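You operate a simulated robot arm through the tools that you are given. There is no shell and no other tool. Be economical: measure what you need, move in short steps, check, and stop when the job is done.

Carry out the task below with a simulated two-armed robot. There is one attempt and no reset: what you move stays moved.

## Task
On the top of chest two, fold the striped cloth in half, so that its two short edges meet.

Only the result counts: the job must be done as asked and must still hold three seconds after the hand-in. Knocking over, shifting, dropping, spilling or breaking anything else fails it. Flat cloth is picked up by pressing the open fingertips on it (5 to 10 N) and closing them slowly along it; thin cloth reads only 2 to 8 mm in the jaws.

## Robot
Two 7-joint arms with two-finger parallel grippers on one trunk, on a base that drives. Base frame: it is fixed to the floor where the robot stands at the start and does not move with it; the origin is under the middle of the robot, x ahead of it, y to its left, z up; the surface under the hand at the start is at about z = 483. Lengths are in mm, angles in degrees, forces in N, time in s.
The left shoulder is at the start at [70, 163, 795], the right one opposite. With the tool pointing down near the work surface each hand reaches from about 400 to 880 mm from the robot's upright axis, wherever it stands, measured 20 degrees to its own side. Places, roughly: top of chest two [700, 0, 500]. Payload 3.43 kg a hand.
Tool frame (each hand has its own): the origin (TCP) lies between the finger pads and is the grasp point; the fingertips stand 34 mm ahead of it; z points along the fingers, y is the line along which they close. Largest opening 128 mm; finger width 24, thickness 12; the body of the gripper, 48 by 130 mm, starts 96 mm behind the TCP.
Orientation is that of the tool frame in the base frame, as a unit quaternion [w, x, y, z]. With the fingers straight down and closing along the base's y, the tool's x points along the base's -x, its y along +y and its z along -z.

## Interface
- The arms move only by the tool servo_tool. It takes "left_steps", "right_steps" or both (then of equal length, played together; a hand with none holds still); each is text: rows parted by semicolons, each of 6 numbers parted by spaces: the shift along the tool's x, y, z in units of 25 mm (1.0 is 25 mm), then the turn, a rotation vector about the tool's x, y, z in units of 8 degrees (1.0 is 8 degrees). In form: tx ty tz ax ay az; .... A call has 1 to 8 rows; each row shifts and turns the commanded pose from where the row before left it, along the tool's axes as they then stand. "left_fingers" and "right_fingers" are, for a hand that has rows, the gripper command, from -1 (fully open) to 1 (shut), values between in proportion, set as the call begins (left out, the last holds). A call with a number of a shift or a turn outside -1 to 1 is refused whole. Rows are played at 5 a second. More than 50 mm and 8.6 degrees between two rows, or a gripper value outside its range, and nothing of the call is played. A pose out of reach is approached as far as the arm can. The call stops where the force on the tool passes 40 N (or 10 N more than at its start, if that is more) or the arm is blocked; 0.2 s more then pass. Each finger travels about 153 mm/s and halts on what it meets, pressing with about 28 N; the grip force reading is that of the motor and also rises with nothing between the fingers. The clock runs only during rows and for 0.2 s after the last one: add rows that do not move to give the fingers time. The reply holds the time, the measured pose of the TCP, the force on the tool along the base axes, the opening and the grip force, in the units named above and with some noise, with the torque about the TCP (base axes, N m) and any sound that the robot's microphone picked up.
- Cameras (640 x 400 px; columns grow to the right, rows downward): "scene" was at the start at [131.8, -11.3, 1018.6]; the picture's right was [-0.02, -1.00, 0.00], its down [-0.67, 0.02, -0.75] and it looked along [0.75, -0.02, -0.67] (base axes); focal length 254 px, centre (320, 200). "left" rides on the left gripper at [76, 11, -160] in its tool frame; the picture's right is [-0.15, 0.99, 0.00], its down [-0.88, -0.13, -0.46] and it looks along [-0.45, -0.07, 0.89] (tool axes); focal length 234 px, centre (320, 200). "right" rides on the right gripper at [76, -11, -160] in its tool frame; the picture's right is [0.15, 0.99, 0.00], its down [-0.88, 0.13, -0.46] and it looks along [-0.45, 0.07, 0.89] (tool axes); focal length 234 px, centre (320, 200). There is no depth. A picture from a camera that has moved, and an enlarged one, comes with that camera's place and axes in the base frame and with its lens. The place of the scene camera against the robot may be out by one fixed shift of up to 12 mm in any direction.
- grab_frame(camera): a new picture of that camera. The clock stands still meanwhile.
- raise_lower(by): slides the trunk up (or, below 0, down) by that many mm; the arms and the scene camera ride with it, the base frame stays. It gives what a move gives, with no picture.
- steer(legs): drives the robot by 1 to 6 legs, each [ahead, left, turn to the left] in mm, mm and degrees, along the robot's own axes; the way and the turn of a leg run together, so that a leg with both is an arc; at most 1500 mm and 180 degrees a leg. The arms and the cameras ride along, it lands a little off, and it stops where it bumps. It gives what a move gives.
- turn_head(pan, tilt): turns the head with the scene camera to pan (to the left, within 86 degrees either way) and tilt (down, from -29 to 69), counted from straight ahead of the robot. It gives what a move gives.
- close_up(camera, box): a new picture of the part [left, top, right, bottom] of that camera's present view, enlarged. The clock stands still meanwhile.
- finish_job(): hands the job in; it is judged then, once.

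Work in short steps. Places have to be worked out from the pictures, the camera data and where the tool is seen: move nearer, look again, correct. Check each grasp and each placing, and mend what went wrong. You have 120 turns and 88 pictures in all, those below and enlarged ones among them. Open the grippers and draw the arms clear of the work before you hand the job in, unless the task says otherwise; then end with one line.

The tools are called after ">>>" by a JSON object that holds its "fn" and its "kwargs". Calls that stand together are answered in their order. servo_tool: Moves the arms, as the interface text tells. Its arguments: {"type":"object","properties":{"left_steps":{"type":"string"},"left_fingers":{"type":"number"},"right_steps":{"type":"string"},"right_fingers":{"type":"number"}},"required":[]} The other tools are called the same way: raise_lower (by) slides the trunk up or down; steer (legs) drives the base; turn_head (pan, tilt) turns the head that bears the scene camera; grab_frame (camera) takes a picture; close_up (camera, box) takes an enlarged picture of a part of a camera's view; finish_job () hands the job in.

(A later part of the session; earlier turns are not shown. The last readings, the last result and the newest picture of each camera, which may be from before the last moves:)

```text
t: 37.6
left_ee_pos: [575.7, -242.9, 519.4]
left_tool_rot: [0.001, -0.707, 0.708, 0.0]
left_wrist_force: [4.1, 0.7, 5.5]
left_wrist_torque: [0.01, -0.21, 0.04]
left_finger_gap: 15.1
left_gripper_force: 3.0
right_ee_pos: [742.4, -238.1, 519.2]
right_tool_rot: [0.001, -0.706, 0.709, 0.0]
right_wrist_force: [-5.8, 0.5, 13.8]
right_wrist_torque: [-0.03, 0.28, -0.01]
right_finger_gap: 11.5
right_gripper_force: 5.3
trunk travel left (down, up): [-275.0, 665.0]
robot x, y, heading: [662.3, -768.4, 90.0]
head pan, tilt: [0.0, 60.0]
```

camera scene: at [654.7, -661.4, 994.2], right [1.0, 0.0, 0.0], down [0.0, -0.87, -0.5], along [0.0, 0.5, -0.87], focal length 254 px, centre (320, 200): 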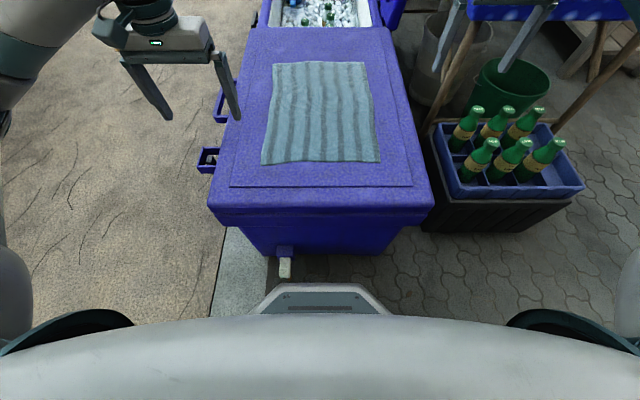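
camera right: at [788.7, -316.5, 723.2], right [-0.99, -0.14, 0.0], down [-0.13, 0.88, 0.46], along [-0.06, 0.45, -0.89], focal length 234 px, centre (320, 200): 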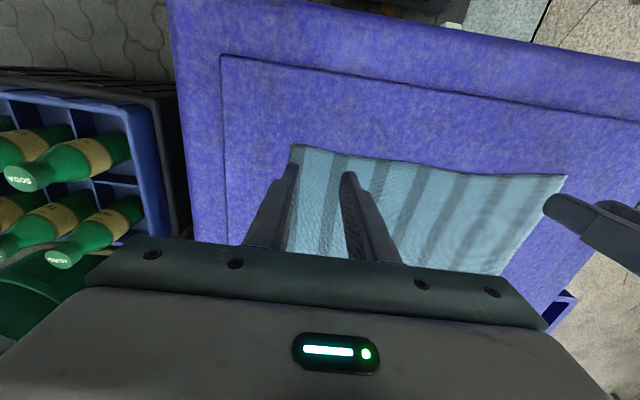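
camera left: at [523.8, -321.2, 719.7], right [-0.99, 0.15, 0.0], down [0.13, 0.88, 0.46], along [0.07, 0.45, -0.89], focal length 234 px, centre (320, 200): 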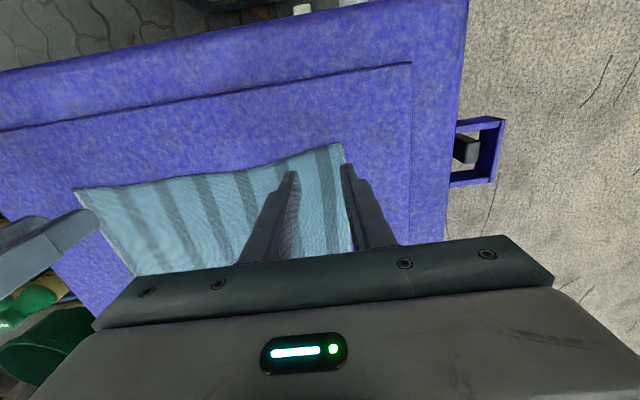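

Going well; I close the rest.

>>> {"fn": "servo_tool", "kwargs": {"left_steps": "0 -0.1 0.01 0 0 0;0 0 0 0 0 0", "right_steps": "0 0.1 0 0 0 0;0 0 0 0 0 0", "left_fingers": 0.85, "right_fingers": 0.85}}

>>> {"fn": "servo_tool", "kwargs": {"left_steps": "0 -0.1 0 0 0 0;0 0 0 0 0 0;0 0 0 0 0 0", "right_steps": "0 0.1 0 0 0 0;0 0 0 0 0 0;0 0 0 0 0 0", "left_fingers": 1, "right_fingers": 1}}

>>> {"fn": "close_up", "kwargs": {"camera": "left", "box": [200, 80, 440, 260]}}

>>> {"fn": "close_up", "kwargs": {"camera": "right", "box": [200, 80, 440, 260]}}

```text
t: 38.2
left_ee_pos: [577.8, -242.1, 519.6]
left_tool_rot: [-0.001, -0.706, 0.708, 0.001]
left_wrist_force: [2.2, 0.0, 10.1]
left_wrist_torque: [0.02, -0.19, 0.06]
left_finger_gap: 10.9
left_gripper_force: 1.4
right_ee_pos: [740.4, -238.7, 518.8]
right_tool_rot: [0.0, -0.706, 0.708, -0.001]
right_wrist_force: [-3.9, -1.8, 16.0]
right_wrist_torque: [0.01, 0.3, 0.03]
right_finger_gap: 10.6
right_gripper_force: 1.0
trunk travel left (down, up): [-275.0, 665.0]
robot x, y, heading: [656.9, -765.3, 89.7]
head pan, tilt: [0.0, 60.0]
```

```text
t: 39.0
left_ee_pos: [582.0, -243.5, 520.2]
left_tool_rot: [0.001, -0.707, 0.707, 0.001]
left_wrist_force: [8.2, 2.6, 7.6]
left_wrist_torque: [0.06, -0.34, 0.01]
left_finger_gap: 2.8
left_gripper_force: 28.8
right_ee_pos: [738.7, -237.1, 519.0]
right_tool_rot: [0.0, -0.706, 0.708, 0.001]
right_wrist_force: [-7.7, -2.5, 12.9]
right_wrist_torque: [-0.02, 0.27, -0.01]
right_finger_gap: 2.6
right_gripper_force: 27.8
trunk travel left (down, up): [-275.0, 665.0]
robot x, y, heading: [656.0, -766.0, 89.8]
head pan, tilt: [0.0, 60.0]
```

```text
2.22 times, centred on (320, 170) of left
camera zoom: at [570.3, -318.7, 679.2], right [-0.99, 0.15, 0.0], down [0.13, 0.88, 0.46], along [0.07, 0.45, -0.89], focal length 520 px, centre (320, 267)
```

zoom: 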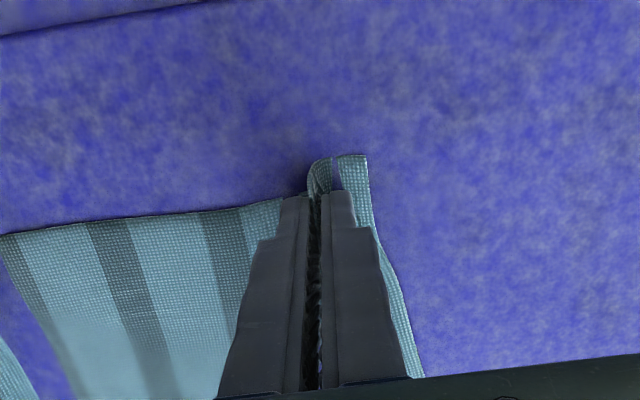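

```text
2.22 times, centred on (320, 170) of right
camera zoom: at [748.1, -314.6, 679.2], right [-0.99, -0.14, 0.0], down [-0.13, 0.88, 0.46], along [-0.07, 0.45, -0.89], focal length 520 px, centre (320, 267)
```

zoom: 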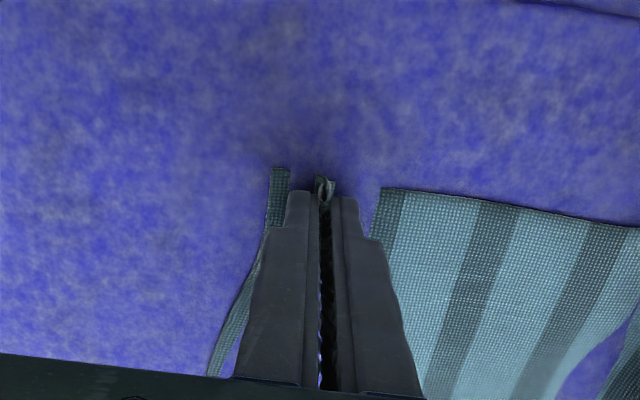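

Both grips hold cloth (2.8 and 2.6 mm). I ease the tension a little by moving inward and lift 60 mm to check.

>>> {"fn": "servo_tool", "kwargs": {"left_steps": "0 -0.12 -0.2 0 0 0;0 0 -0.5 0 0 0;0 0 -0.8 0 0 0;0 0 -0.9 0 0 0;0 0 0 0 0 0", "right_steps": "0 0.12 -0.2 0 0 0;0 0 -0.5 0 0 0;0 0 -0.8 0 0 0;0 0 -0.9 0 0 0;0 0 0 0 0 0"}}

>>> {"fn": "grab_frame", "kwargs": {"camera": "scene"}}

>>> {"fn": "grab_frame", "kwargs": {"camera": "left"}}

>>> {"fn": "grab_frame", "kwargs": {"camera": "right"}}

```text
t: 40.2
left_ee_pos: [583.2, -242.8, 578.3]
left_tool_rot: [0.0, -0.706, 0.708, 0.0]
left_wrist_force: [-0.1, 0.8, 0.0]
left_wrist_torque: [0.01, -0.03, 0.01]
left_finger_gap: 2.6
left_gripper_force: 27.8
right_ee_pos: [735.6, -235.9, 577.3]
right_tool_rot: [-0.001, -0.706, 0.708, -0.001]
right_wrist_force: [0.1, 0.8, -0.8]
right_wrist_torque: [0.0, 0.02, -0.02]
right_finger_gap: 2.8
right_gripper_force: 28.6
trunk travel left (down, up): [-275.0, 665.0]
robot x, y, heading: [655.9, -769.7, 89.9]
head pan, tilt: [0.0, 60.0]
```

```text
61 pictures are left
camera scene: at [654.4, -662.1, 994.4], right [1.0, 0.0, 0.0], down [0.0, -0.87, -0.5], along [0.0, 0.5, -0.87], focal length 254 px, centre (320, 200)
```

scene: 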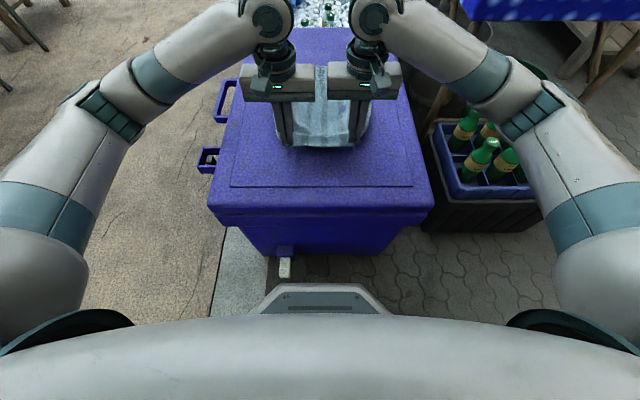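

```text
60 pictures are left
camera left: at [573.0, -317.7, 738.2], right [-0.99, 0.15, 0.0], down [0.13, 0.88, 0.46], along [0.07, 0.45, -0.89], focal length 234 px, centre (320, 200)
```

left: 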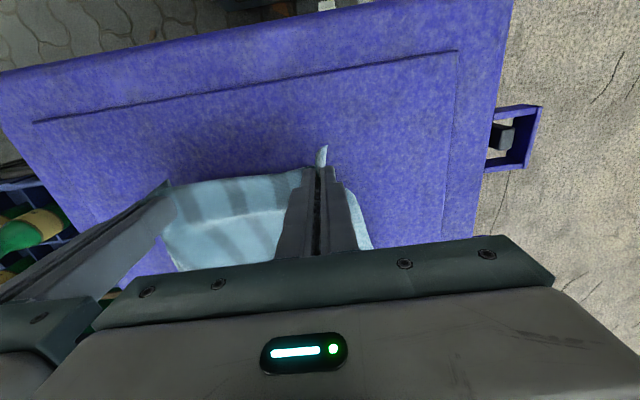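

```text
59 pictures are left
camera right: at [745.8, -311.9, 738.0], right [-0.99, -0.14, 0.0], down [-0.13, 0.88, 0.45], along [-0.06, 0.45, -0.89], focal length 234 px, centre (320, 200)
```

right: 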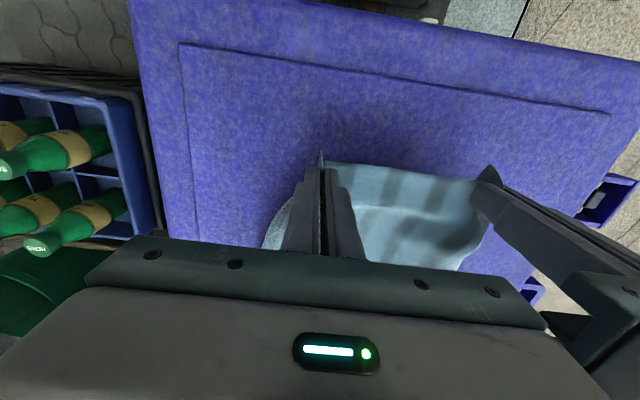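

Both corners lifted cleanly. Fold line is at y ≈ −45; I carry both hands along an arc toward +y, spreading them ~15 mm each to keep the edge straight.

>>> {"fn": "servo_tool", "kwargs": {"left_steps": "-0.8 0.2 -0.5 0 0 0;-0.96 0.2 -0.85 0 0 0;-0.96 0.2 -0.8 0 0 0;-0.96 0 -0.7 0 0 0;-0.96 0 -0.55 0 0 0;-0.96 0 -0.3 0 0 0;0 0 0 0 0 0", "right_steps": "-0.8 -0.2 -0.5 0 0 0;-0.96 -0.2 -0.85 0 0 0;-0.96 -0.2 -0.8 0 0 0;-0.96 0 -0.7 0 0 0;-0.96 0 -0.55 0 0 0;-0.96 0 -0.3 0 0 0;0 0 0 0 0 0"}}

>>> {"fn": "grab_frame", "kwargs": {"camera": "scene"}}

>>> {"fn": "grab_frame", "kwargs": {"camera": "left"}}

```text
t: 41.0
left_ee_pos: [579.7, -186.0, 622.5]
left_tool_rot: [0.006, -0.703, 0.711, -0.005]
left_wrist_force: [17.4, 0.6, 0.0]
left_wrist_torque: [0.01, -0.61, -0.01]
left_finger_gap: 2.8
left_gripper_force: 28.3
right_ee_pos: [739.3, -182.9, 622.8]
right_tool_rot: [0.006, 0.71, -0.705, -0.006]
right_wrist_force: [-17.9, 0.0, 0.0]
right_wrist_torque: [-0.03, 0.65, 0.05]
right_finger_gap: 2.8
right_gripper_force: 27.8
trunk travel left (down, up): [-275.0, 665.0]
robot x, y, heading: [659.5, -768.5, 90.0]
head pan, tilt: [0.0, 60.0]
stopped in row 3 (left hand): the force on the tool passed its limit at 45 N (the readings are from after the stop); the commanded pose is now the measured one
```

```text
58 pictures are left
camera scene: at [654.4, -661.9, 994.3], right [1.0, 0.0, 0.0], down [0.0, -0.87, -0.5], along [0.0, 0.5, -0.87], focal length 254 px, centre (320, 200)
```

scene: 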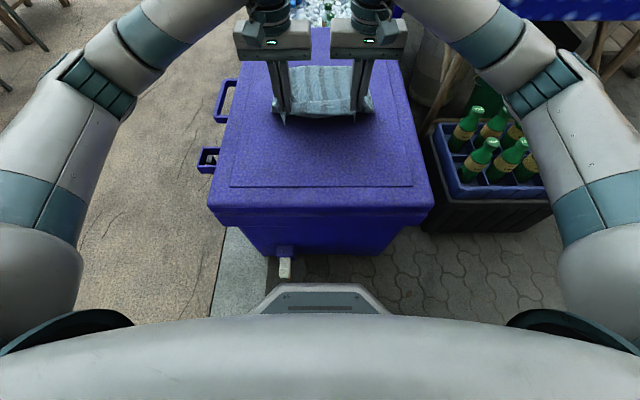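

```text
57 pictures are left
camera left: at [564.7, -262.4, 782.2], right [-0.99, 0.16, -0.02], down [0.13, 0.88, 0.46], along [0.09, 0.45, -0.89], focal length 234 px, centre (320, 200)
```

left: 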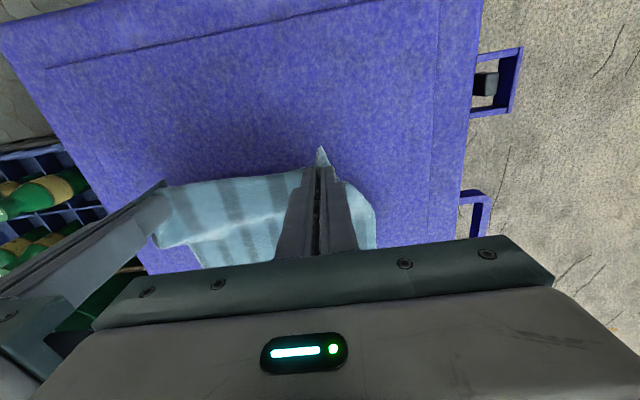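

The cloth between the grips was already taut (~155 mm), so spreading isn't possible; the grips still hold. I move each hand back inward 3 mm and continue the arc.

>>> {"fn": "servo_tool", "kwargs": {"left_steps": "0 -0.12 0 0 0 0;-0.8 0 -0.48 0 0 0;-0.96 0 -0.64 0 0 0;-0.96 0 -0.5 0 0 0;-0.96 0 -0.3 0 0 0;0 0 0 0 0 0", "right_steps": "0 0.12 0 0 0 0;-0.8 0 -0.48 0 0 0;-0.96 0 -0.64 0 0 0;-0.96 0 -0.5 0 0 0;-0.96 0 -0.3 0 0 0;0 0 0 0 0 0"}}

>>> {"fn": "grab_frame", "kwargs": {"camera": "scene"}}

```text
t: 42.4
left_ee_pos: [582.1, -93.5, 672.2]
left_tool_rot: [0.006, -0.703, 0.711, -0.005]
left_wrist_force: [19.7, -0.7, -0.4]
left_wrist_torque: [-0.03, -0.67, -0.02]
left_finger_gap: 2.7
left_gripper_force: 27.9
right_ee_pos: [741.6, -92.9, 671.0]
right_tool_rot: [0.005, 0.709, -0.705, -0.004]
right_wrist_force: [-18.5, -0.2, 0.7]
right_wrist_torque: [-0.03, 0.68, 0.0]
right_finger_gap: 3.1
right_gripper_force: 27.6
trunk travel left (down, up): [-275.0, 665.0]
robot x, y, heading: [659.1, -767.6, 89.9]
head pan, tilt: [0.0, 60.0]
```

```text
56 pictures are left
camera scene: at [654.5, -662.1, 994.4], right [1.0, 0.0, 0.0], down [0.0, -0.87, -0.5], along [0.0, 0.5, -0.87], focal length 254 px, centre (320, 200)
```

scene: 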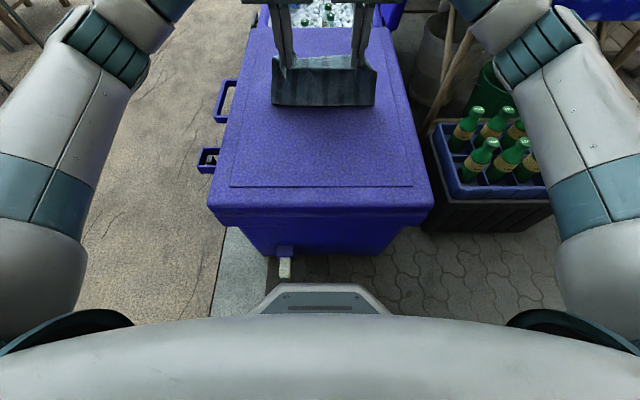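

The fold is forming right at y ≈ −47. I relax the tension a bit more and go over the top of the arc.

>>> {"fn": "servo_tool", "kwargs": {"left_steps": "0 -0.15 0 0 0 0;-0.96 0 -0.24 0 0 0;-0.96 0 -0.08 0 0 0;-0.96 0 0.16 0 0 0;-0.96 0 0.32 0 0 0;-0.96 0 0.5 0 0 0;0 0 0 0 0 0", "right_steps": "0 0.15 0 0 0 0;-0.96 0 -0.24 0 0 0;-0.96 0 -0.08 0 0 0;-0.96 0 0.16 0 0 0;-0.96 0 0.32 0 0 0;-0.96 0 0.5 0 0 0;0 0 0 0 0 0"}}

>>> {"fn": "grab_frame", "kwargs": {"camera": "scene"}}

>>> {"fn": "grab_frame", "kwargs": {"camera": "left"}}

```text
t: 44.0
left_ee_pos: [587.2, 25.7, 652.6]
left_tool_rot: [0.005, -0.704, 0.711, -0.004]
left_wrist_force: [-0.4, -0.3, -0.9]
left_wrist_torque: [0.01, 0.01, 0.03]
left_finger_gap: 2.7
left_gripper_force: 28.0
right_ee_pos: [734.4, 28.8, 656.4]
right_tool_rot: [0.004, 0.709, -0.705, -0.004]
right_wrist_force: [-0.4, -1.3, 0.8]
right_wrist_torque: [0.02, 0.01, 0.0]
right_finger_gap: 2.8
right_gripper_force: 28.1
trunk travel left (down, up): [-275.0, 665.0]
robot x, y, heading: [657.6, -768.3, 90.3]
head pan, tilt: [0.0, 60.0]
```

```text
55 pictures are left
camera scene: at [654.5, -662.0, 994.4], right [1.0, 0.0, 0.0], down [0.0, -0.87, -0.5], along [0.0, 0.5, -0.87], focal length 254 px, centre (320, 200)
```

scene: 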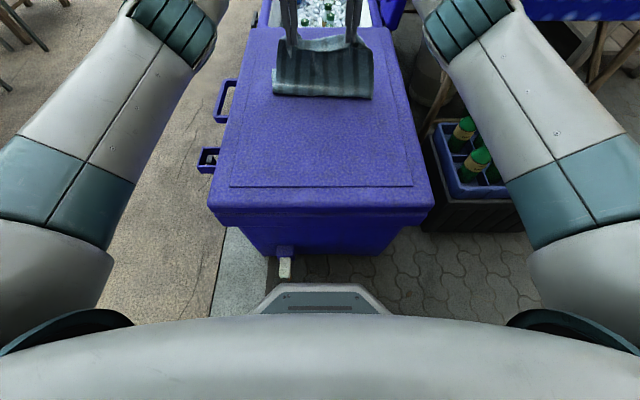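

```text
54 pictures are left
camera left: at [573.3, -49.2, 812.3], right [-0.99, 0.16, -0.01], down [0.13, 0.88, 0.46], along [0.08, 0.45, -0.89], focal length 234 px, centre (320, 200)
```

left: 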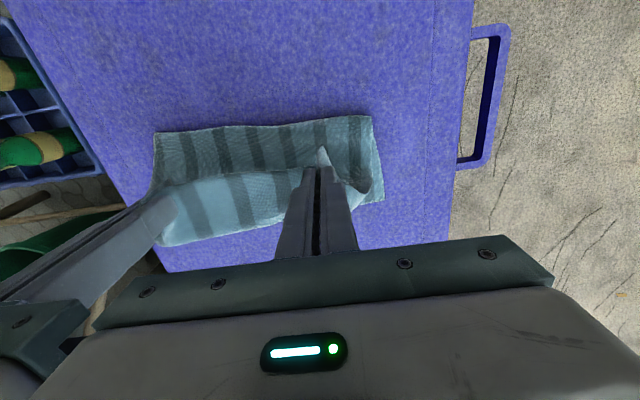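

Let me zoom to see where the far (bottom) edge lies now before laying down.

>>> {"fn": "close_up", "kwargs": {"camera": "scene", "box": [240, 10, 400, 110]}}

>>> {"fn": "close_up", "kwargs": {"camera": "left", "box": [140, 90, 460, 290]}}

>>> {"fn": "grab_frame", "kwargs": {"camera": "right"}}

```text
4.00 times, centred on (320, 60) of scene
camera zoom: at [654.5, -662.0, 994.4], right [1.0, 0.0, 0.0], down [0.0, -0.87, -0.5], along [0.0, 0.5, -0.87], focal length 1017 px, centre (320, 760)
```

zoom: 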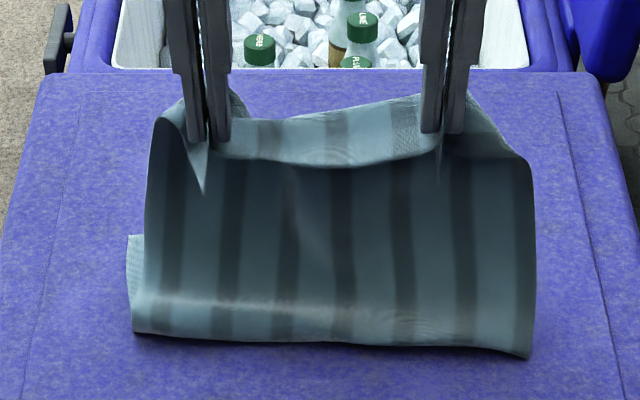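

```text
2.00 times, centred on (300, 190) of left
camera zoom: at [573.3, -49.2, 812.3], right [-0.99, 0.16, -0.01], down [0.13, 0.88, 0.46], along [0.08, 0.45, -0.89], focal length 468 px, centre (360, 220)
```

zoom: 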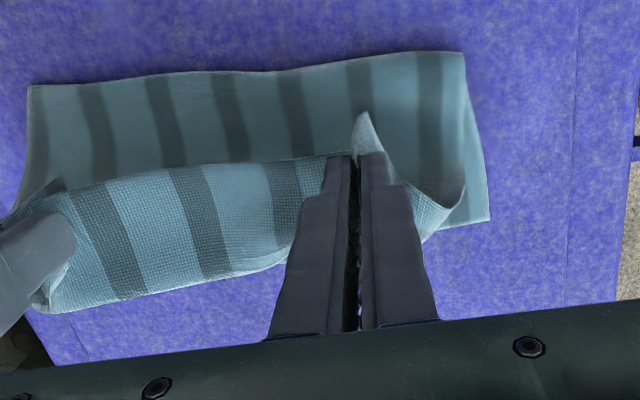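

```text
51 pictures are left
camera right: at [749.0, -46.2, 815.8], right [-0.99, -0.15, 0.01], down [-0.13, 0.88, 0.46], along [-0.08, 0.45, -0.89], focal length 234 px, centre (320, 200)
```

right: 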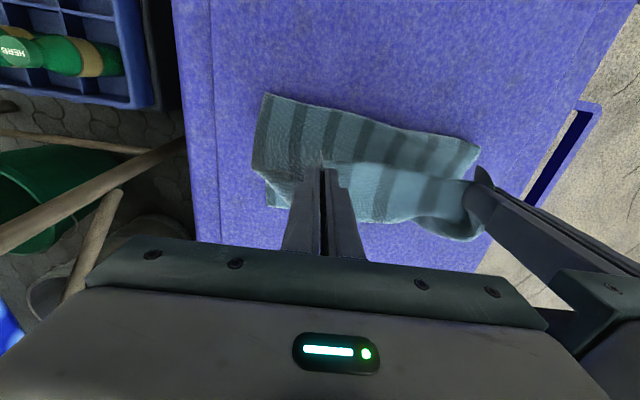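

The cloth's far edge has been drawn slightly toward me (now about y 128–142), so the target for the top edge is y ≈ 135. I move ahead and down toward it.

>>> {"fn": "servo_tool", "kwargs": {"left_steps": "-0.8 0 0.6 0 0 0;-0.8 0 0.7 0 0 0;-0.8 0 0.8 0 0 0;-0.8 0 0.8 0 0 0;-0.6 0 0.8 0 0 0;0 0 0 0 0 0", "right_steps": "-0.8 0 0.6 0 0 0;-0.8 0 0.7 0 0 0;-0.8 0 0.8 0 0 0;-0.8 0 0.8 0 0 0;-0.6 0 0.8 0 0 0;0 0 0 0 0 0"}}

>>> {"fn": "close_up", "kwargs": {"camera": "scene", "box": [240, 10, 400, 110]}}

>>> {"fn": "grab_frame", "kwargs": {"camera": "left"}}

>>> {"fn": "grab_frame", "kwargs": {"camera": "right"}}

```text
t: 45.0
left_ee_pos: [585.0, 51.0, 594.4]
left_tool_rot: [0.011, -0.699, 0.715, -0.008]
left_wrist_force: [11.6, 0.6, -0.2]
left_wrist_torque: [0.01, -0.37, 0.03]
left_finger_gap: 2.9
left_gripper_force: 28.1
left hand out of reach, approached as far as the arm can: row 2, 3, 4, 5
right_ee_pos: [744.2, 52.8, 594.4]
right_tool_rot: [0.009, 0.712, -0.702, -0.011]
right_wrist_force: [-12.9, 0.1, 0.5]
right_wrist_torque: [0.04, 0.38, -0.03]
right_finger_gap: 2.7
right_gripper_force: 28.6
right hand out of reach, approached as far as the arm can: row 1, 2, 3, 4, 5
trunk travel left (down, up): [-275.0, 665.0]
robot x, y, heading: [654.6, -768.0, 90.2]
head pan, tilt: [0.0, 60.0]
stopped in row 5 (left hand): the force on the tool passed its limit at 42 N (the readings are from after the stop); the commanded pose is now the measured one
```

```text
4.00 times, centred on (320, 60) of scene
camera zoom: at [654.5, -661.9, 994.4], right [1.0, 0.0, 0.0], down [0.0, -0.87, -0.5], along [0.0, 0.5, -0.87], focal length 1017 px, centre (320, 760)
```

zoom: 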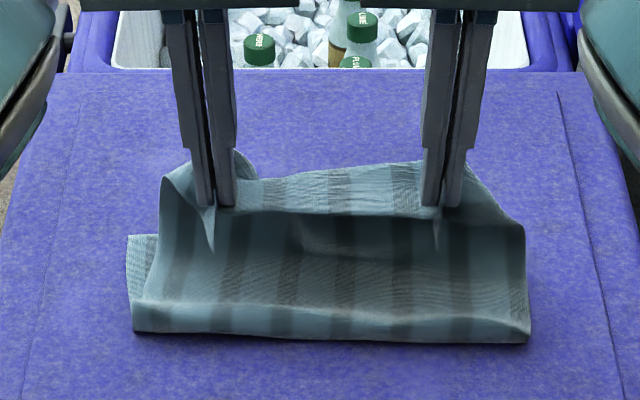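

```text
49 pictures are left
camera left: at [568.0, -23.9, 754.0], right [-0.99, 0.17, -0.03], down [0.14, 0.88, 0.46], along [0.1, 0.45, -0.89], focal length 234 px, centre (320, 200)
```

left: 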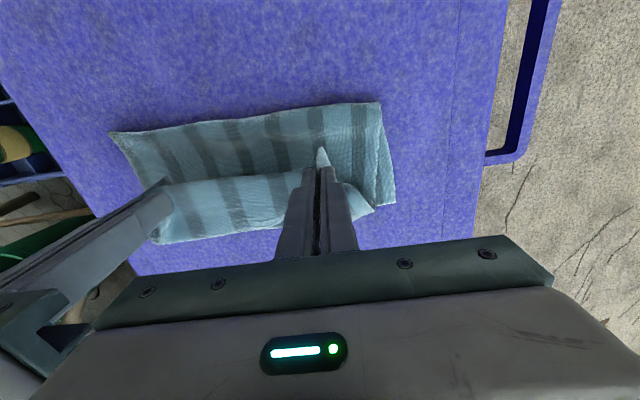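

```text
48 pictures are left
camera right: at [760.1, -23.1, 753.0], right [-0.99, -0.16, 0.03], down [-0.13, 0.88, 0.46], along [-0.1, 0.45, -0.89], focal length 234 px, centre (320, 200)
```

right: 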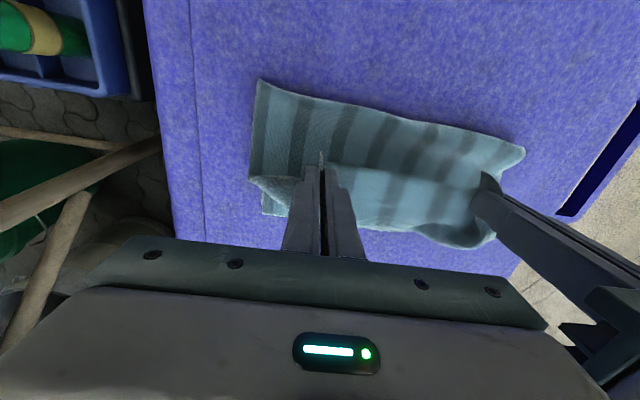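

The hands are at their tool-down reach limit (y ≈ 51). I relax the sideways tension and tilt the fingers forward, which moves the wrists back and buys reach.

>>> {"fn": "servo_tool", "kwargs": {"left_steps": "0 -0.15 -0.3 0 0 0;0 0 0 0 -1 0;0 0 0 0 -1 0;0 0 0 0 -1 0;0 0 0 0 -1 0;0 0 0 0 0 0", "right_steps": "0 0.15 -0.3 0 0 0;0 0 0 0 -1 0;0 0 0 0 -1 0;0 0 0 0 -1 0;0 0 0 0 -1 0;0 0 0 0 0 0"}}

>>> {"fn": "close_up", "kwargs": {"camera": "scene", "box": [240, 10, 400, 110]}}

```text
t: 46.2
left_ee_pos: [601.6, 166.5, 606.3]
left_tool_rot: [0.195, -0.68, 0.683, 0.182]
left_wrist_force: [-1.6, -1.2, 0.4]
left_wrist_torque: [0.03, -0.14, -0.18]
left_finger_gap: 2.6
left_gripper_force: 27.6
left hand out of reach, approached as far as the arm can: row 2, 3, 4, 5
right_ee_pos: [728.9, 168.6, 604.9]
right_tool_rot: [0.183, -0.68, 0.683, 0.193]
right_wrist_force: [1.1, 0.3, 0.0]
right_wrist_torque: [-0.04, 0.12, 0.1]
right_finger_gap: 2.8
right_gripper_force: 27.7
right hand out of reach, approached as far as the arm can: row 2, 3, 4, 5
trunk travel left (down, up): [-275.0, 665.0]
robot x, y, heading: [653.4, -771.4, 90.1]
head pan, tilt: [0.0, 60.0]
stopped in row 6 (left hand): the force on the tool passed its limit at 46 N (the readings are from after the stop); the commanded pose is now the measured one
```

```text
4.00 times, centred on (320, 60) of scene
camera zoom: at [654.6, -662.2, 994.4], right [1.0, 0.0, 0.0], down [0.0, -0.87, -0.5], along [0.0, 0.5, -0.87], focal length 1017 px, centre (320, 760)
```

zoom: 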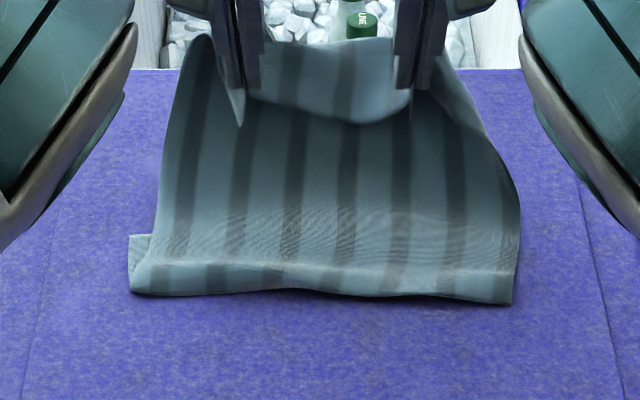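

The tilt worked and the hands moved out to y ≈ 167 (fingers 31° forward); the far edge is still at y ≈ 126. Now I lower and draw back so the fingertips come down just inside the far edge, rolling the bulge back toward the crease.

>>> {"fn": "servo_tool", "kwargs": {"left_steps": "0.7 0.08 0.25 0 0 0;0.7 0.08 0.25 0 0 0;0.7 0.08 0.25 0 0 0;0.7 0.08 0.25 0 0 0;0.3 0 0.1 0 0 0;0 0 0 0 0 0", "right_steps": "0.7 -0.08 0.25 0 0 0;0.7 -0.08 0.25 0 0 0;0.7 -0.08 0.25 0 0 0;0.7 -0.08 0.25 0 0 0;0.3 0 0.1 0 0 0;0 0 0 0 0 0"}}

>>> {"fn": "close_up", "kwargs": {"camera": "scene", "box": [240, 10, 400, 110]}}

>>> {"fn": "grab_frame", "kwargs": {"camera": "left"}}

>>> {"fn": "grab_frame", "kwargs": {"camera": "right"}}

```text
t: 47.8
left_ee_pos: [600.8, 164.3, 541.0]
left_tool_rot: [0.191, -0.682, 0.682, 0.184]
left_wrist_force: [-1.7, 0.2, 0.3]
left_wrist_torque: [0.05, -0.12, -0.13]
left_finger_gap: 2.6
left_gripper_force: 27.8
left hand out of reach, approached as far as the arm can: row 1, 2, 3, 4, 5
right_ee_pos: [729.8, 165.7, 539.9]
right_tool_rot: [0.185, -0.678, 0.686, 0.19]
right_wrist_force: [2.0, 0.9, -0.6]
right_wrist_torque: [-0.02, 0.12, 0.1]
right_finger_gap: 2.8
right_gripper_force: 28.2
right hand out of reach, approached as far as the arm can: row 1, 2, 3, 4, 5
trunk travel left (down, up): [-275.0, 665.0]
robot x, y, heading: [655.1, -769.2, 90.0]
head pan, tilt: [0.0, 60.0]
stopped in row 6 (left hand): the force on the tool passed its limit at 40 N (the readings are from after the stop); the commanded pose is now the measured one
```

```text
4.00 times, centred on (320, 60) of scene
camera zoom: at [654.6, -662.0, 994.4], right [1.0, 0.0, 0.0], down [0.0, -0.87, -0.5], along [0.0, 0.5, -0.87], focal length 1017 px, centre (320, 760)
```

zoom: 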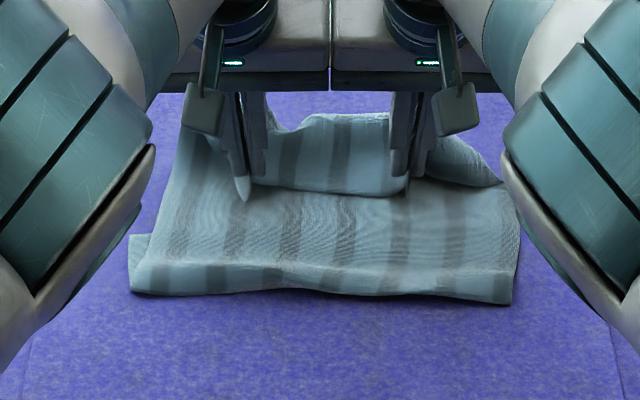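

```text
45 pictures are left
camera left: at [589.0, 18.1, 639.0], right [-0.99, 0.13, 0.07], down [0.12, 0.52, 0.84], along [0.07, 0.84, -0.53], focal length 234 px, centre (320, 200)
```

left: 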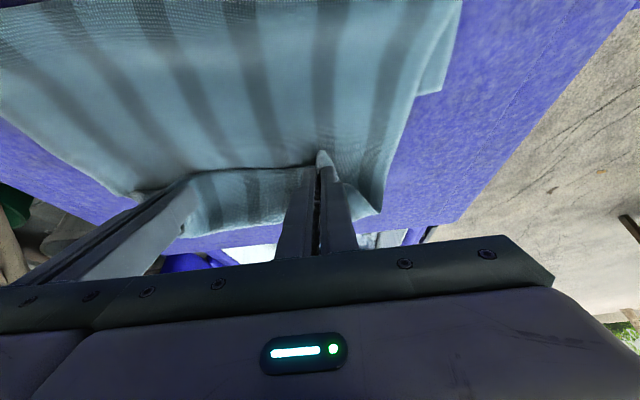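

```text
44 pictures are left
camera right: at [741.1, 19.6, 638.1], right [-0.99, -0.12, -0.06], down [-0.12, 0.53, 0.84], along [-0.07, 0.84, -0.53], focal length 234 px, centre (320, 200)
```

right: 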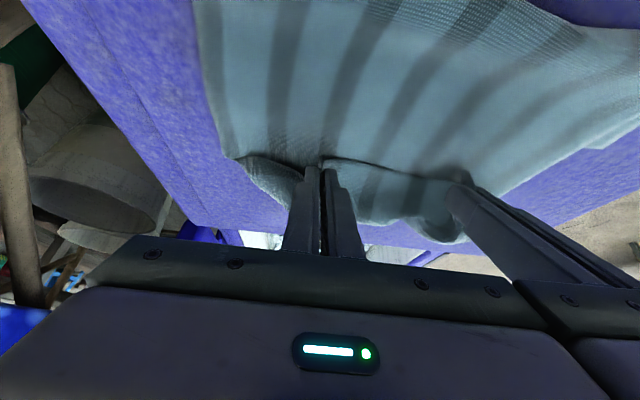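

The two gripper bodies are touching each other (129 mm apart), which is what stops the motion. I separate the hands first and draw back a little.

>>> {"fn": "servo_tool", "kwargs": {"left_steps": "0.3 0.2 0 0 0 0;0.4 0.2 0 0 0 0;0.4 0.1 0 0 0 0;0 0 0 0 0 0", "right_steps": "0.3 -0.2 0 0 0 0;0.4 -0.2 0 0 0 0;0.4 -0.1 0 0 0 0;0 0 0 0 0 0"}}

>>> {"fn": "close_up", "kwargs": {"camera": "scene", "box": [240, 10, 400, 110]}}

```text
t: 48.8
left_ee_pos: [594.9, 165.2, 526.3]
left_tool_rot: [-0.192, 0.682, -0.681, -0.185]
left_wrist_force: [0.9, 0.2, 1.6]
left_wrist_torque: [-0.01, -0.03, -0.01]
left_finger_gap: 2.9
left_gripper_force: 27.8
left hand out of reach, approached as far as the arm can: row 1, 2, 3
right_ee_pos: [737.8, 167.0, 523.9]
right_tool_rot: [0.184, -0.678, 0.686, 0.189]
right_wrist_force: [1.2, -0.8, 0.4]
right_wrist_torque: [-0.03, 0.01, 0.01]
right_finger_gap: 2.4
right_gripper_force: 28.1
right hand out of reach, approached as far as the arm can: row 1, 2, 3
trunk travel left (down, up): [-275.0, 665.0]
robot x, y, heading: [657.3, -768.3, 89.9]
head pan, tilt: [0.0, 60.0]
```

```text
4.00 times, centred on (320, 60) of scene
camera zoom: at [654.6, -662.3, 994.4], right [1.0, 0.0, 0.0], down [0.0, -0.87, -0.5], along [0.0, 0.5, -0.87], focal length 1017 px, centre (320, 760)
```

zoom: 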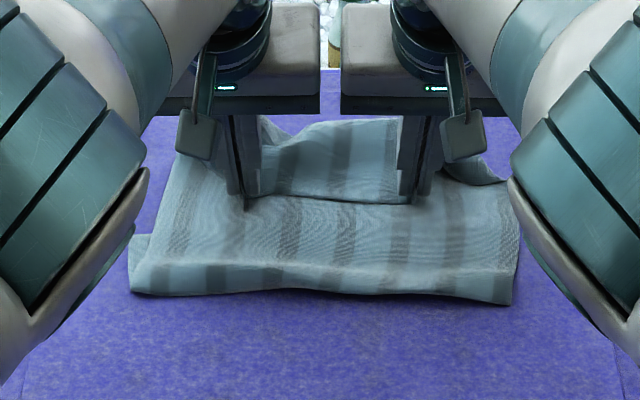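

Only the downward part of that motion took effect; the command is still ahead of the reachable point. I draw straight back horizontally 75 mm worth and read where the hands go.

>>> {"fn": "servo_tool", "kwargs": {"left_steps": "0.857 0 -0.515 0 0 0;0.857 0 -0.515 0 0 0;0 0 0 0 0 0", "right_steps": "0.857 0 -0.515 0 0 0;0.857 0 -0.515 0 0 0;0 0 0 0 0 0"}}

>>> {"fn": "close_up", "kwargs": {"camera": "scene", "box": [240, 10, 400, 110]}}

```text
t: 49.6
left_ee_pos: [602.4, 162.8, 525.0]
left_tool_rot: [0.193, -0.681, 0.682, 0.185]
left_wrist_force: [-0.8, -0.1, 6.1]
left_wrist_torque: [0.08, 0.04, 0.0]
left_finger_gap: 2.6
left_gripper_force: 28.2
left hand out of reach, approached as far as the arm can: row 1, 2
right_ee_pos: [731.7, 165.1, 523.0]
right_tool_rot: [0.185, -0.679, 0.685, 0.19]
right_wrist_force: [0.2, 0.3, 4.4]
right_wrist_torque: [0.05, -0.03, 0.02]
right_finger_gap: 2.5
right_gripper_force: 28.3
right hand out of reach, approached as far as the arm can: row 1, 2
trunk travel left (down, up): [-275.0, 665.0]
robot x, y, heading: [659.9, -769.4, 90.1]
head pan, tilt: [0.0, 60.0]
```

```text
4.00 times, centred on (320, 60) of scene
camera zoom: at [654.6, -663.2, 994.6], right [1.0, 0.0, 0.0], down [0.0, -0.87, -0.5], along [0.0, 0.5, -0.87], focal length 1017 px, centre (320, 760)
```

zoom: 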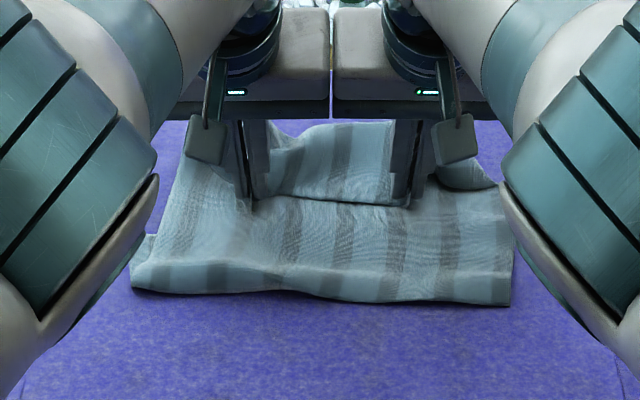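

Still saturated, with the hands squeezed inward. I command more retreat, with spreading.

>>> {"fn": "servo_tool", "kwargs": {"left_steps": "0.857 0.3 -0.515 0 0 0;0.857 0.2 -0.515 0 0 0;0.857 0 -0.515 0 0 0;0 0 0 0 0 0", "right_steps": "0.857 -0.3 -0.515 0 0 0;0.857 -0.2 -0.515 0 0 0;0.857 0 -0.515 0 0 0;0 0 0 0 0 0"}}

>>> {"fn": "close_up", "kwargs": {"camera": "scene", "box": [240, 10, 400, 110]}}

```text
t: 50.6
left_ee_pos: [603.1, 159.2, 525.5]
left_tool_rot: [-0.191, 0.683, -0.68, -0.186]
left_wrist_force: [-21.9, 5.1, 1.9]
left_wrist_torque: [0.02, -1.42, -1.28]
left_finger_gap: 2.7
left_gripper_force: 28.0
left hand out of reach, approached as far as the arm can: row 1, 2, 3
right_ee_pos: [733.8, 164.4, 521.9]
right_tool_rot: [0.187, -0.677, 0.685, 0.191]
right_wrist_force: [21.1, 0.2, 24.1]
right_wrist_torque: [0.34, 1.95, 1.85]
right_finger_gap: 2.9
right_gripper_force: 27.6
right hand out of reach, approached as far as the arm can: row 1, 2, 3
trunk travel left (down, up): [-275.0, 665.0]
robot x, y, heading: [657.0, -770.3, 89.8]
head pan, tilt: [0.0, 60.0]
```

```text
4.00 times, centred on (320, 60) of scene
camera zoom: at [654.4, -664.8, 995.0], right [1.0, 0.0, 0.0], down [0.0, -0.86, -0.5], along [0.0, 0.5, -0.86], focal length 1017 px, centre (320, 760)
```

zoom: 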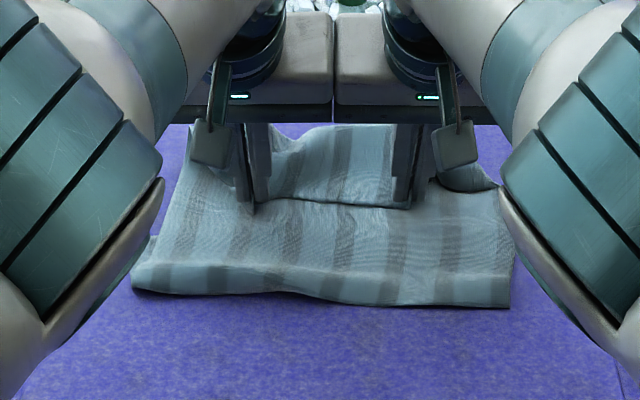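

The arms have gone straight (singular), so they cannot retract by themselves, and the slack let the cloth loop past the far edge. Better: use trunk and base to lift the held edge high and back over the middle so the upper half hangs taut, then lay it down tautly.

>>> {"fn": "steer", "kwargs": {"legs": [[-80, 0, 0]]}}

>>> {"fn": "raise_lower", "kwargs": {"by": 90}}

>>> {"fn": "grab_frame", "kwargs": {"camera": "scene"}}

```text
t: 51.9
left_ee_pos: [604.8, 79.8, 523.4]
left_tool_rot: [-0.19, 0.683, -0.681, -0.186]
left_wrist_force: [-1.7, -1.2, 6.3]
left_wrist_torque: [0.05, -0.15, -0.15]
left_finger_gap: 2.9
left_gripper_force: 28.1
right_ee_pos: [734.9, 84.5, 522.7]
right_tool_rot: [0.187, -0.677, 0.686, 0.192]
right_wrist_force: [1.6, 1.2, 5.1]
right_wrist_torque: [0.02, 0.12, 0.08]
right_finger_gap: 2.7
right_gripper_force: 27.7
trunk travel left (down, up): [-275.0, 665.0]
robot x, y, heading: [655.7, -852.4, 90.1]
head pan, tilt: [0.0, 60.0]
stopped in leg 1: the force on the tool passed its limit at 44 N (the readings are from after the stop); the commanded pose is now the measured one
```

```text
t: 53.1
left_ee_pos: [604.3, 81.1, 610.8]
left_tool_rot: [-0.19, 0.683, -0.681, -0.184]
left_wrist_force: [-0.8, 0.7, -0.4]
left_wrist_torque: [-0.01, -0.07, -0.05]
left_finger_gap: 2.9
left_gripper_force: 27.1
right_ee_pos: [733.4, 85.4, 607.9]
right_tool_rot: [0.186, -0.677, 0.687, 0.189]
right_wrist_force: [1.3, 0.0, -1.1]
right_wrist_torque: [0.03, -0.02, 0.07]
right_finger_gap: 2.8
right_gripper_force: 28.3
trunk travel left (down, up): [-365.0, 575.0]
robot x, y, heading: [654.6, -852.4, 89.7]
head pan, tilt: [0.0, 60.0]
```

```text
40 pictures are left
camera scene: at [654.5, -742.8, 1084.3], right [1.0, 0.0, 0.0], down [0.0, -0.87, -0.5], along [0.0, 0.5, -0.87], focal length 254 px, centre (320, 200)
```

scene: 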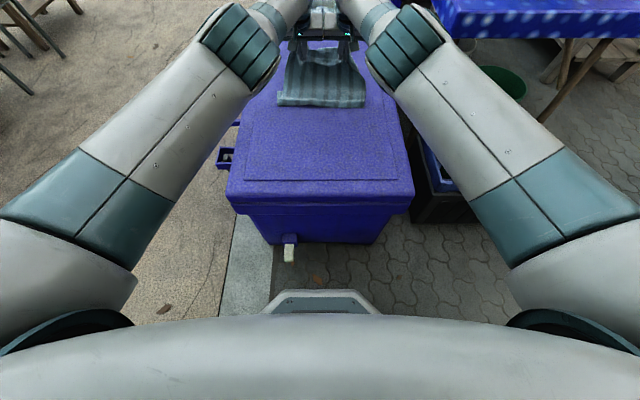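

Good, both still hold. I separate the hands slightly, then raise and back up further.

>>> {"fn": "servo_tool", "kwargs": {"left_steps": "0 0.2 0 0 0 0;0 0.2 0 0 0 0;0 0 0 0 0 0", "right_steps": "0 -0.2 0 0 0 0;0 -0.2 0 0 0 0;0 0 0 0 0 0"}}

>>> {"fn": "raise_lower", "kwargs": {"by": 60}}

>>> {"fn": "steer", "kwargs": {"legs": [[-70, 0, 0]]}}

>>> {"fn": "raise_lower", "kwargs": {"by": 40}}

>>> {"fn": "close_up", "kwargs": {"camera": "scene", "box": [220, 10, 420, 135]}}

>>> {"fn": "grab_frame", "kwargs": {"camera": "left"}}

```text
t: 53.9
left_ee_pos: [594.6, 83.9, 610.9]
left_tool_rot: [-0.189, 0.683, -0.682, -0.183]
left_wrist_force: [-1.0, -0.3, -0.5]
left_wrist_torque: [0.01, -0.02, 0.02]
left_finger_gap: 3.0
left_gripper_force: 28.3
right_ee_pos: [744.6, 87.6, 608.1]
right_tool_rot: [0.185, -0.676, 0.687, 0.19]
right_wrist_force: [-0.1, -0.4, 0.3]
right_wrist_torque: [0.05, -0.03, 0.04]
right_finger_gap: 2.6
right_gripper_force: 27.6
trunk travel left (down, up): [-365.0, 575.0]
robot x, y, heading: [655.3, -850.9, 89.9]
head pan, tilt: [0.0, 60.0]
```

```text
t: 54.9
left_ee_pos: [593.9, 82.9, 670.8]
left_tool_rot: [-0.188, 0.683, -0.681, -0.185]
left_wrist_force: [-1.0, 0.2, -0.3]
left_wrist_torque: [-0.01, -0.03, 0.02]
left_finger_gap: 2.9
left_gripper_force: 28.3
right_ee_pos: [744.3, 87.4, 669.3]
right_tool_rot: [0.185, -0.677, 0.687, 0.189]
right_wrist_force: [-0.5, -0.1, -0.9]
right_wrist_torque: [-0.01, 0.0, 0.04]
right_finger_gap: 2.9
right_gripper_force: 27.6
trunk travel left (down, up): [-425.0, 515.0]
robot x, y, heading: [658.1, -851.4, 89.8]
head pan, tilt: [0.0, 60.0]
```

```text
t: 56.0
left_ee_pos: [593.2, 12.0, 673.1]
left_tool_rot: [-0.19, 0.683, -0.681, -0.185]
left_wrist_force: [0.8, 1.0, 0.6]
left_wrist_torque: [0.0, -0.05, -0.02]
left_finger_gap: 2.7
left_gripper_force: 28.0
right_ee_pos: [742.6, 17.0, 671.0]
right_tool_rot: [0.186, -0.677, 0.687, 0.19]
right_wrist_force: [0.3, -0.2, 0.3]
right_wrist_torque: [0.02, -0.04, 0.01]
right_finger_gap: 2.6
right_gripper_force: 28.2
trunk travel left (down, up): [-425.0, 515.0]
robot x, y, heading: [654.7, -923.9, 89.7]
head pan, tilt: [0.0, 60.0]
```

```text
t: 56.8
left_ee_pos: [594.9, 12.9, 710.9]
left_tool_rot: [-0.189, 0.683, -0.681, -0.185]
left_wrist_force: [0.1, -0.3, 0.0]
left_wrist_torque: [0.0, 0.01, 0.0]
left_finger_gap: 2.7
left_gripper_force: 27.8
right_ee_pos: [744.7, 17.6, 709.8]
right_tool_rot: [0.186, -0.676, 0.687, 0.189]
right_wrist_force: [-0.4, 0.1, -0.5]
right_wrist_torque: [0.0, -0.03, 0.02]
right_finger_gap: 2.6
right_gripper_force: 27.7
trunk travel left (down, up): [-465.0, 475.0]
robot x, y, heading: [654.3, -919.0, 89.8]
head pan, tilt: [0.0, 60.0]
```

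```text
3.20 times, centred on (320, 72) of scene
camera zoom: at [654.2, -812.8, 1184.3], right [1.0, 0.0, 0.0], down [0.0, -0.87, -0.5], along [0.0, 0.5, -0.87], focal length 814 px, centre (320, 608)
```

zoom: 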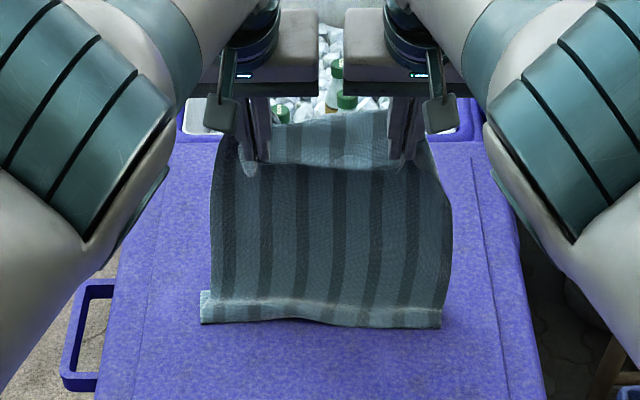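

```text
38 pictures are left
camera left: at [582.3, -133.2, 809.4], right [-0.99, 0.12, 0.07], down [0.12, 0.53, 0.84], along [0.07, 0.84, -0.54], focal length 234 px, centre (320, 200)
```

left: 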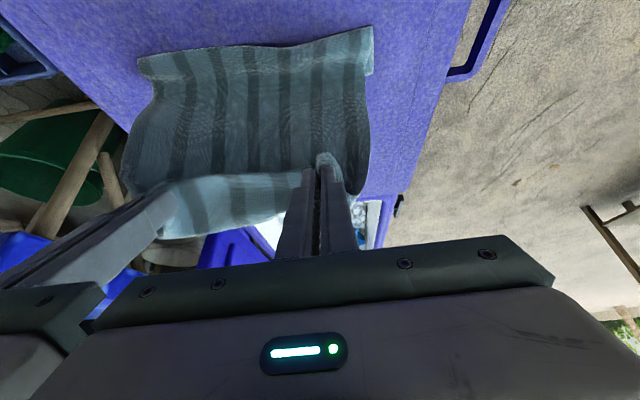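

The sheet hangs well but the far edge has been dragged to y ≈ 55, so the proper crease is at y ≈ −160. I try retracting the arms now (back 50 mm) to see whether they obey.

>>> {"fn": "servo_tool", "kwargs": {"left_steps": "0.857 0 -0.515 0 0 0;0.857 0 -0.515 0 0 0;0 0 0 0 0 0", "right_steps": "0.857 0 -0.515 0 0 0;0.857 0 -0.515 0 0 0;0 0 0 0 0 0"}}

```text
t: 57.6
left_ee_pos: [602.7, 9.9, 707.9]
left_tool_rot: [-0.188, 0.683, -0.682, -0.184]
left_wrist_force: [0.6, -0.3, 0.1]
left_wrist_torque: [-0.01, -0.03, 0.02]
left_finger_gap: 2.7
left_gripper_force: 28.0
left hand out of reach, approached as far as the arm can: row 1, 2
right_ee_pos: [743.4, 17.7, 708.7]
right_tool_rot: [0.186, -0.676, 0.687, 0.19]
right_wrist_force: [-0.9, 1.2, -0.5]
right_wrist_torque: [0.01, -0.02, 0.0]
right_finger_gap: 2.5
right_gripper_force: 27.6
right hand out of reach, approached as far as the arm can: row 1, 2
trunk travel left (down, up): [-465.0, 475.0]
robot x, y, heading: [656.3, -921.3, 89.7]
head pan, tilt: [0.0, 60.0]
```

Retraction is refused, perhaps a wrist joint limit from the tilt. I try tilting the fingers back toward vertical.

>>> {"fn": "servo_tool", "kwargs": {"left_steps": "0 0.2 0 0 1 0;0 0 0 0 1 0;0 0 0 0 0 0", "right_steps": "0 0 0 0 1 0;0 0 0 0 1 0;0 0 0 0 0 0"}}

```text
t: 58.4
left_ee_pos: [588.1, -44.6, 708.2]
left_tool_rot: [0.096, -0.7, 0.703, 0.084]
left_wrist_force: [38.9, 1.8, -0.8]
left_wrist_torque: [0.04, -1.34, -0.42]
left_finger_gap: 3.1
left_gripper_force: 28.1
left hand out of reach, approached as far as the arm can: row 1, 2
right_ee_pos: [752.8, -37.5, 706.4]
right_tool_rot: [0.085, -0.699, 0.704, 0.097]
right_wrist_force: [-39.1, -0.9, 0.4]
right_wrist_torque: [-0.04, 1.33, 0.44]
right_finger_gap: 3.2
right_gripper_force: 27.6
right hand out of reach, approached as far as the arm can: row 1, 2
trunk travel left (down, up): [-465.0, 475.0]
robot x, y, heading: [655.5, -921.0, 89.9]
head pan, tilt: [0.0, 60.0]
```

That swings the hands back. The cloth is overstretched sideways (39 N), so I bring the hands inward and continue to vertical.

>>> {"fn": "servo_tool", "kwargs": {"left_steps": "0 -0.25 0 0 0 0;0 -0.05 0 0 1 0;0 0 0 0 0.8 0;0 0 0 0 0 0", "right_steps": "0 0.25 0 0 0 0;0 0.05 0 0 1 0;0 0 0 0 0.8 0;0 0 0 0 0 0"}}

```text
t: 59.0
left_ee_pos: [588.0, -77.4, 704.2]
left_tool_rot: [0.049, -0.701, 0.711, 0.029]
left_wrist_force: [17.8, -0.2, 0.2]
left_wrist_torque: [0.02, -0.59, -0.07]
left_finger_gap: 2.8
left_gripper_force: 28.3
left hand out of reach, approached as far as the arm can: row 2, 3
right_ee_pos: [747.7, -73.0, 706.9]
right_tool_rot: [-0.028, 0.706, -0.706, -0.05]
right_wrist_force: [-16.2, -0.6, 0.1]
right_wrist_torque: [-0.03, 0.59, 0.1]
right_finger_gap: 2.7
right_gripper_force: 28.1
right hand out of reach, approached as far as the arm can: row 2, 3
trunk travel left (down, up): [-465.0, 475.0]
robot x, y, heading: [656.3, -921.2, 89.8]
head pan, tilt: [0.0, 60.0]
stopped in row 3 (left hand): the force on the tool passed its limit at 50 N (the readings are from after the stop); the commanded pose is now the measured one
```

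Now nearly vertical at y ≈ −75. I ease inward and test retracting 50 mm.

>>> {"fn": "servo_tool", "kwargs": {"left_steps": "0.2 -0.2 0 0 0 0;0.9 0 0 0 0 0;0.9 0 0 0 0 0;0 0 0 0 0 0", "right_steps": "0.2 0.2 0 0 0 0;0.9 0 0 0 0 0;0.9 0 0 0 0 0;0 0 0 0 0 0"}}

>>> {"fn": "grab_frame", "kwargs": {"camera": "scene"}}

>>> {"fn": "grab_frame", "kwargs": {"camera": "left"}}

```text
t: 60.0
left_ee_pos: [589.4, -125.4, 697.1]
left_tool_rot: [0.045, -0.703, 0.709, 0.031]
left_wrist_force: [7.0, 3.0, -0.2]
left_wrist_torque: [0.14, -0.32, 0.01]
left_finger_gap: 2.6
left_gripper_force: 27.8
right_ee_pos: [736.5, -78.4, 695.6]
right_tool_rot: [0.029, -0.705, 0.707, 0.046]
right_wrist_force: [-7.2, -3.2, -0.5]
right_wrist_torque: [-0.1, 0.24, 0.09]
right_finger_gap: 2.4
right_gripper_force: 28.2
right hand out of reach, approached as far as the arm can: row 2, 3
trunk travel left (down, up): [-465.0, 475.0]
robot x, y, heading: [657.4, -917.4, 90.0]
head pan, tilt: [0.0, 60.0]
```

```text
37 pictures are left
camera scene: at [654.2, -813.1, 1184.4], right [1.0, 0.0, 0.0], down [0.0, -0.87, -0.5], along [0.0, 0.5, -0.87], focal length 254 px, centre (320, 200)
```

scene: 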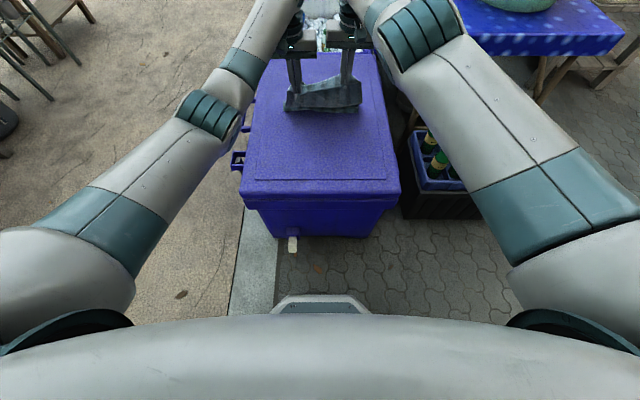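

```text
36 pictures are left
camera left: at [573.4, -217.0, 847.9], right [-0.99, 0.15, 0.0], down [0.13, 0.83, 0.55], along [0.09, 0.54, -0.84], focal length 234 px, centre (320, 200)
```

left: 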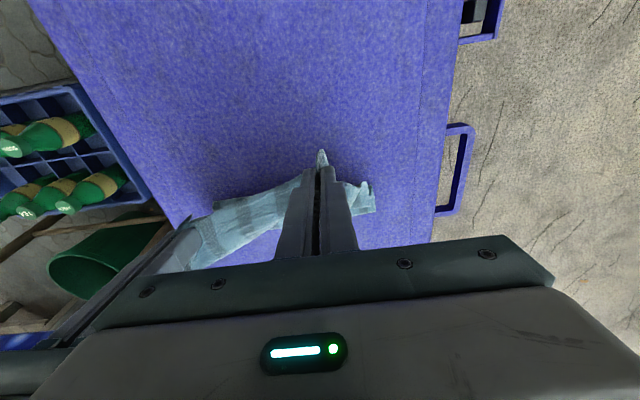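

The left arm has bent free; the right lags at y −78. I retract the right alone to match.

>>> {"fn": "servo_tool", "kwargs": {"right_steps": "0 0 0 0 0.5 0;0.5 0 0 0 0 0;0.5 0 0 0 0 0;0 0 0 0 0 0"}}

```text
t: 61.0
left_ee_pos: [588.5, -125.5, 697.9]
left_tool_rot: [0.044, -0.704, 0.709, 0.029]
left_wrist_force: [1.9, 0.3, -1.1]
left_wrist_torque: [0.0, -0.08, 0.03]
left_finger_gap: 2.7
left_gripper_force: 27.9
right_ee_pos: [739.6, -95.0, 695.4]
right_tool_rot: [0.005, -0.706, 0.708, 0.021]
right_wrist_force: [-1.9, -0.5, 0.6]
right_wrist_torque: [-0.01, 0.06, 0.02]
right_finger_gap: 2.7
right_gripper_force: 28.1
right hand out of reach, approached as far as the arm can: row 1, 2, 3
trunk travel left (down, up): [-465.0, 475.0]
robot x, y, heading: [654.8, -919.4, 89.9]
head pan, tilt: [0.0, 60.0]
```

The right elbow is still straight; I nudge the right hand upward/outward to unlock it, watching the tension.

>>> {"fn": "servo_tool", "kwargs": {"right_steps": "0.5 0 0.8 0 0 0;0.5 0 0.8 0 0 0;0 0 0 0 0 0"}}

```text
t: 61.9
left_ee_pos: [589.6, -124.9, 697.0]
left_tool_rot: [0.046, -0.703, 0.709, 0.03]
left_wrist_force: [1.3, 0.6, -1.0]
left_wrist_torque: [0.01, -0.1, 0.03]
left_finger_gap: 2.6
left_gripper_force: 28.2
right_ee_pos: [734.2, -98.4, 654.2]
right_tool_rot: [0.004, -0.706, 0.708, 0.022]
right_wrist_force: [-1.7, -1.5, 0.5]
right_wrist_torque: [-0.04, 0.12, 0.0]
right_finger_gap: 2.7
right_gripper_force: 28.2
right hand out of reach, approached as far as the arm can: row 1, 2
trunk travel left (down, up): [-465.0, 475.0]
robot x, y, heading: [658.0, -917.6, 89.7]
head pan, tilt: [0.0, 60.0]
```

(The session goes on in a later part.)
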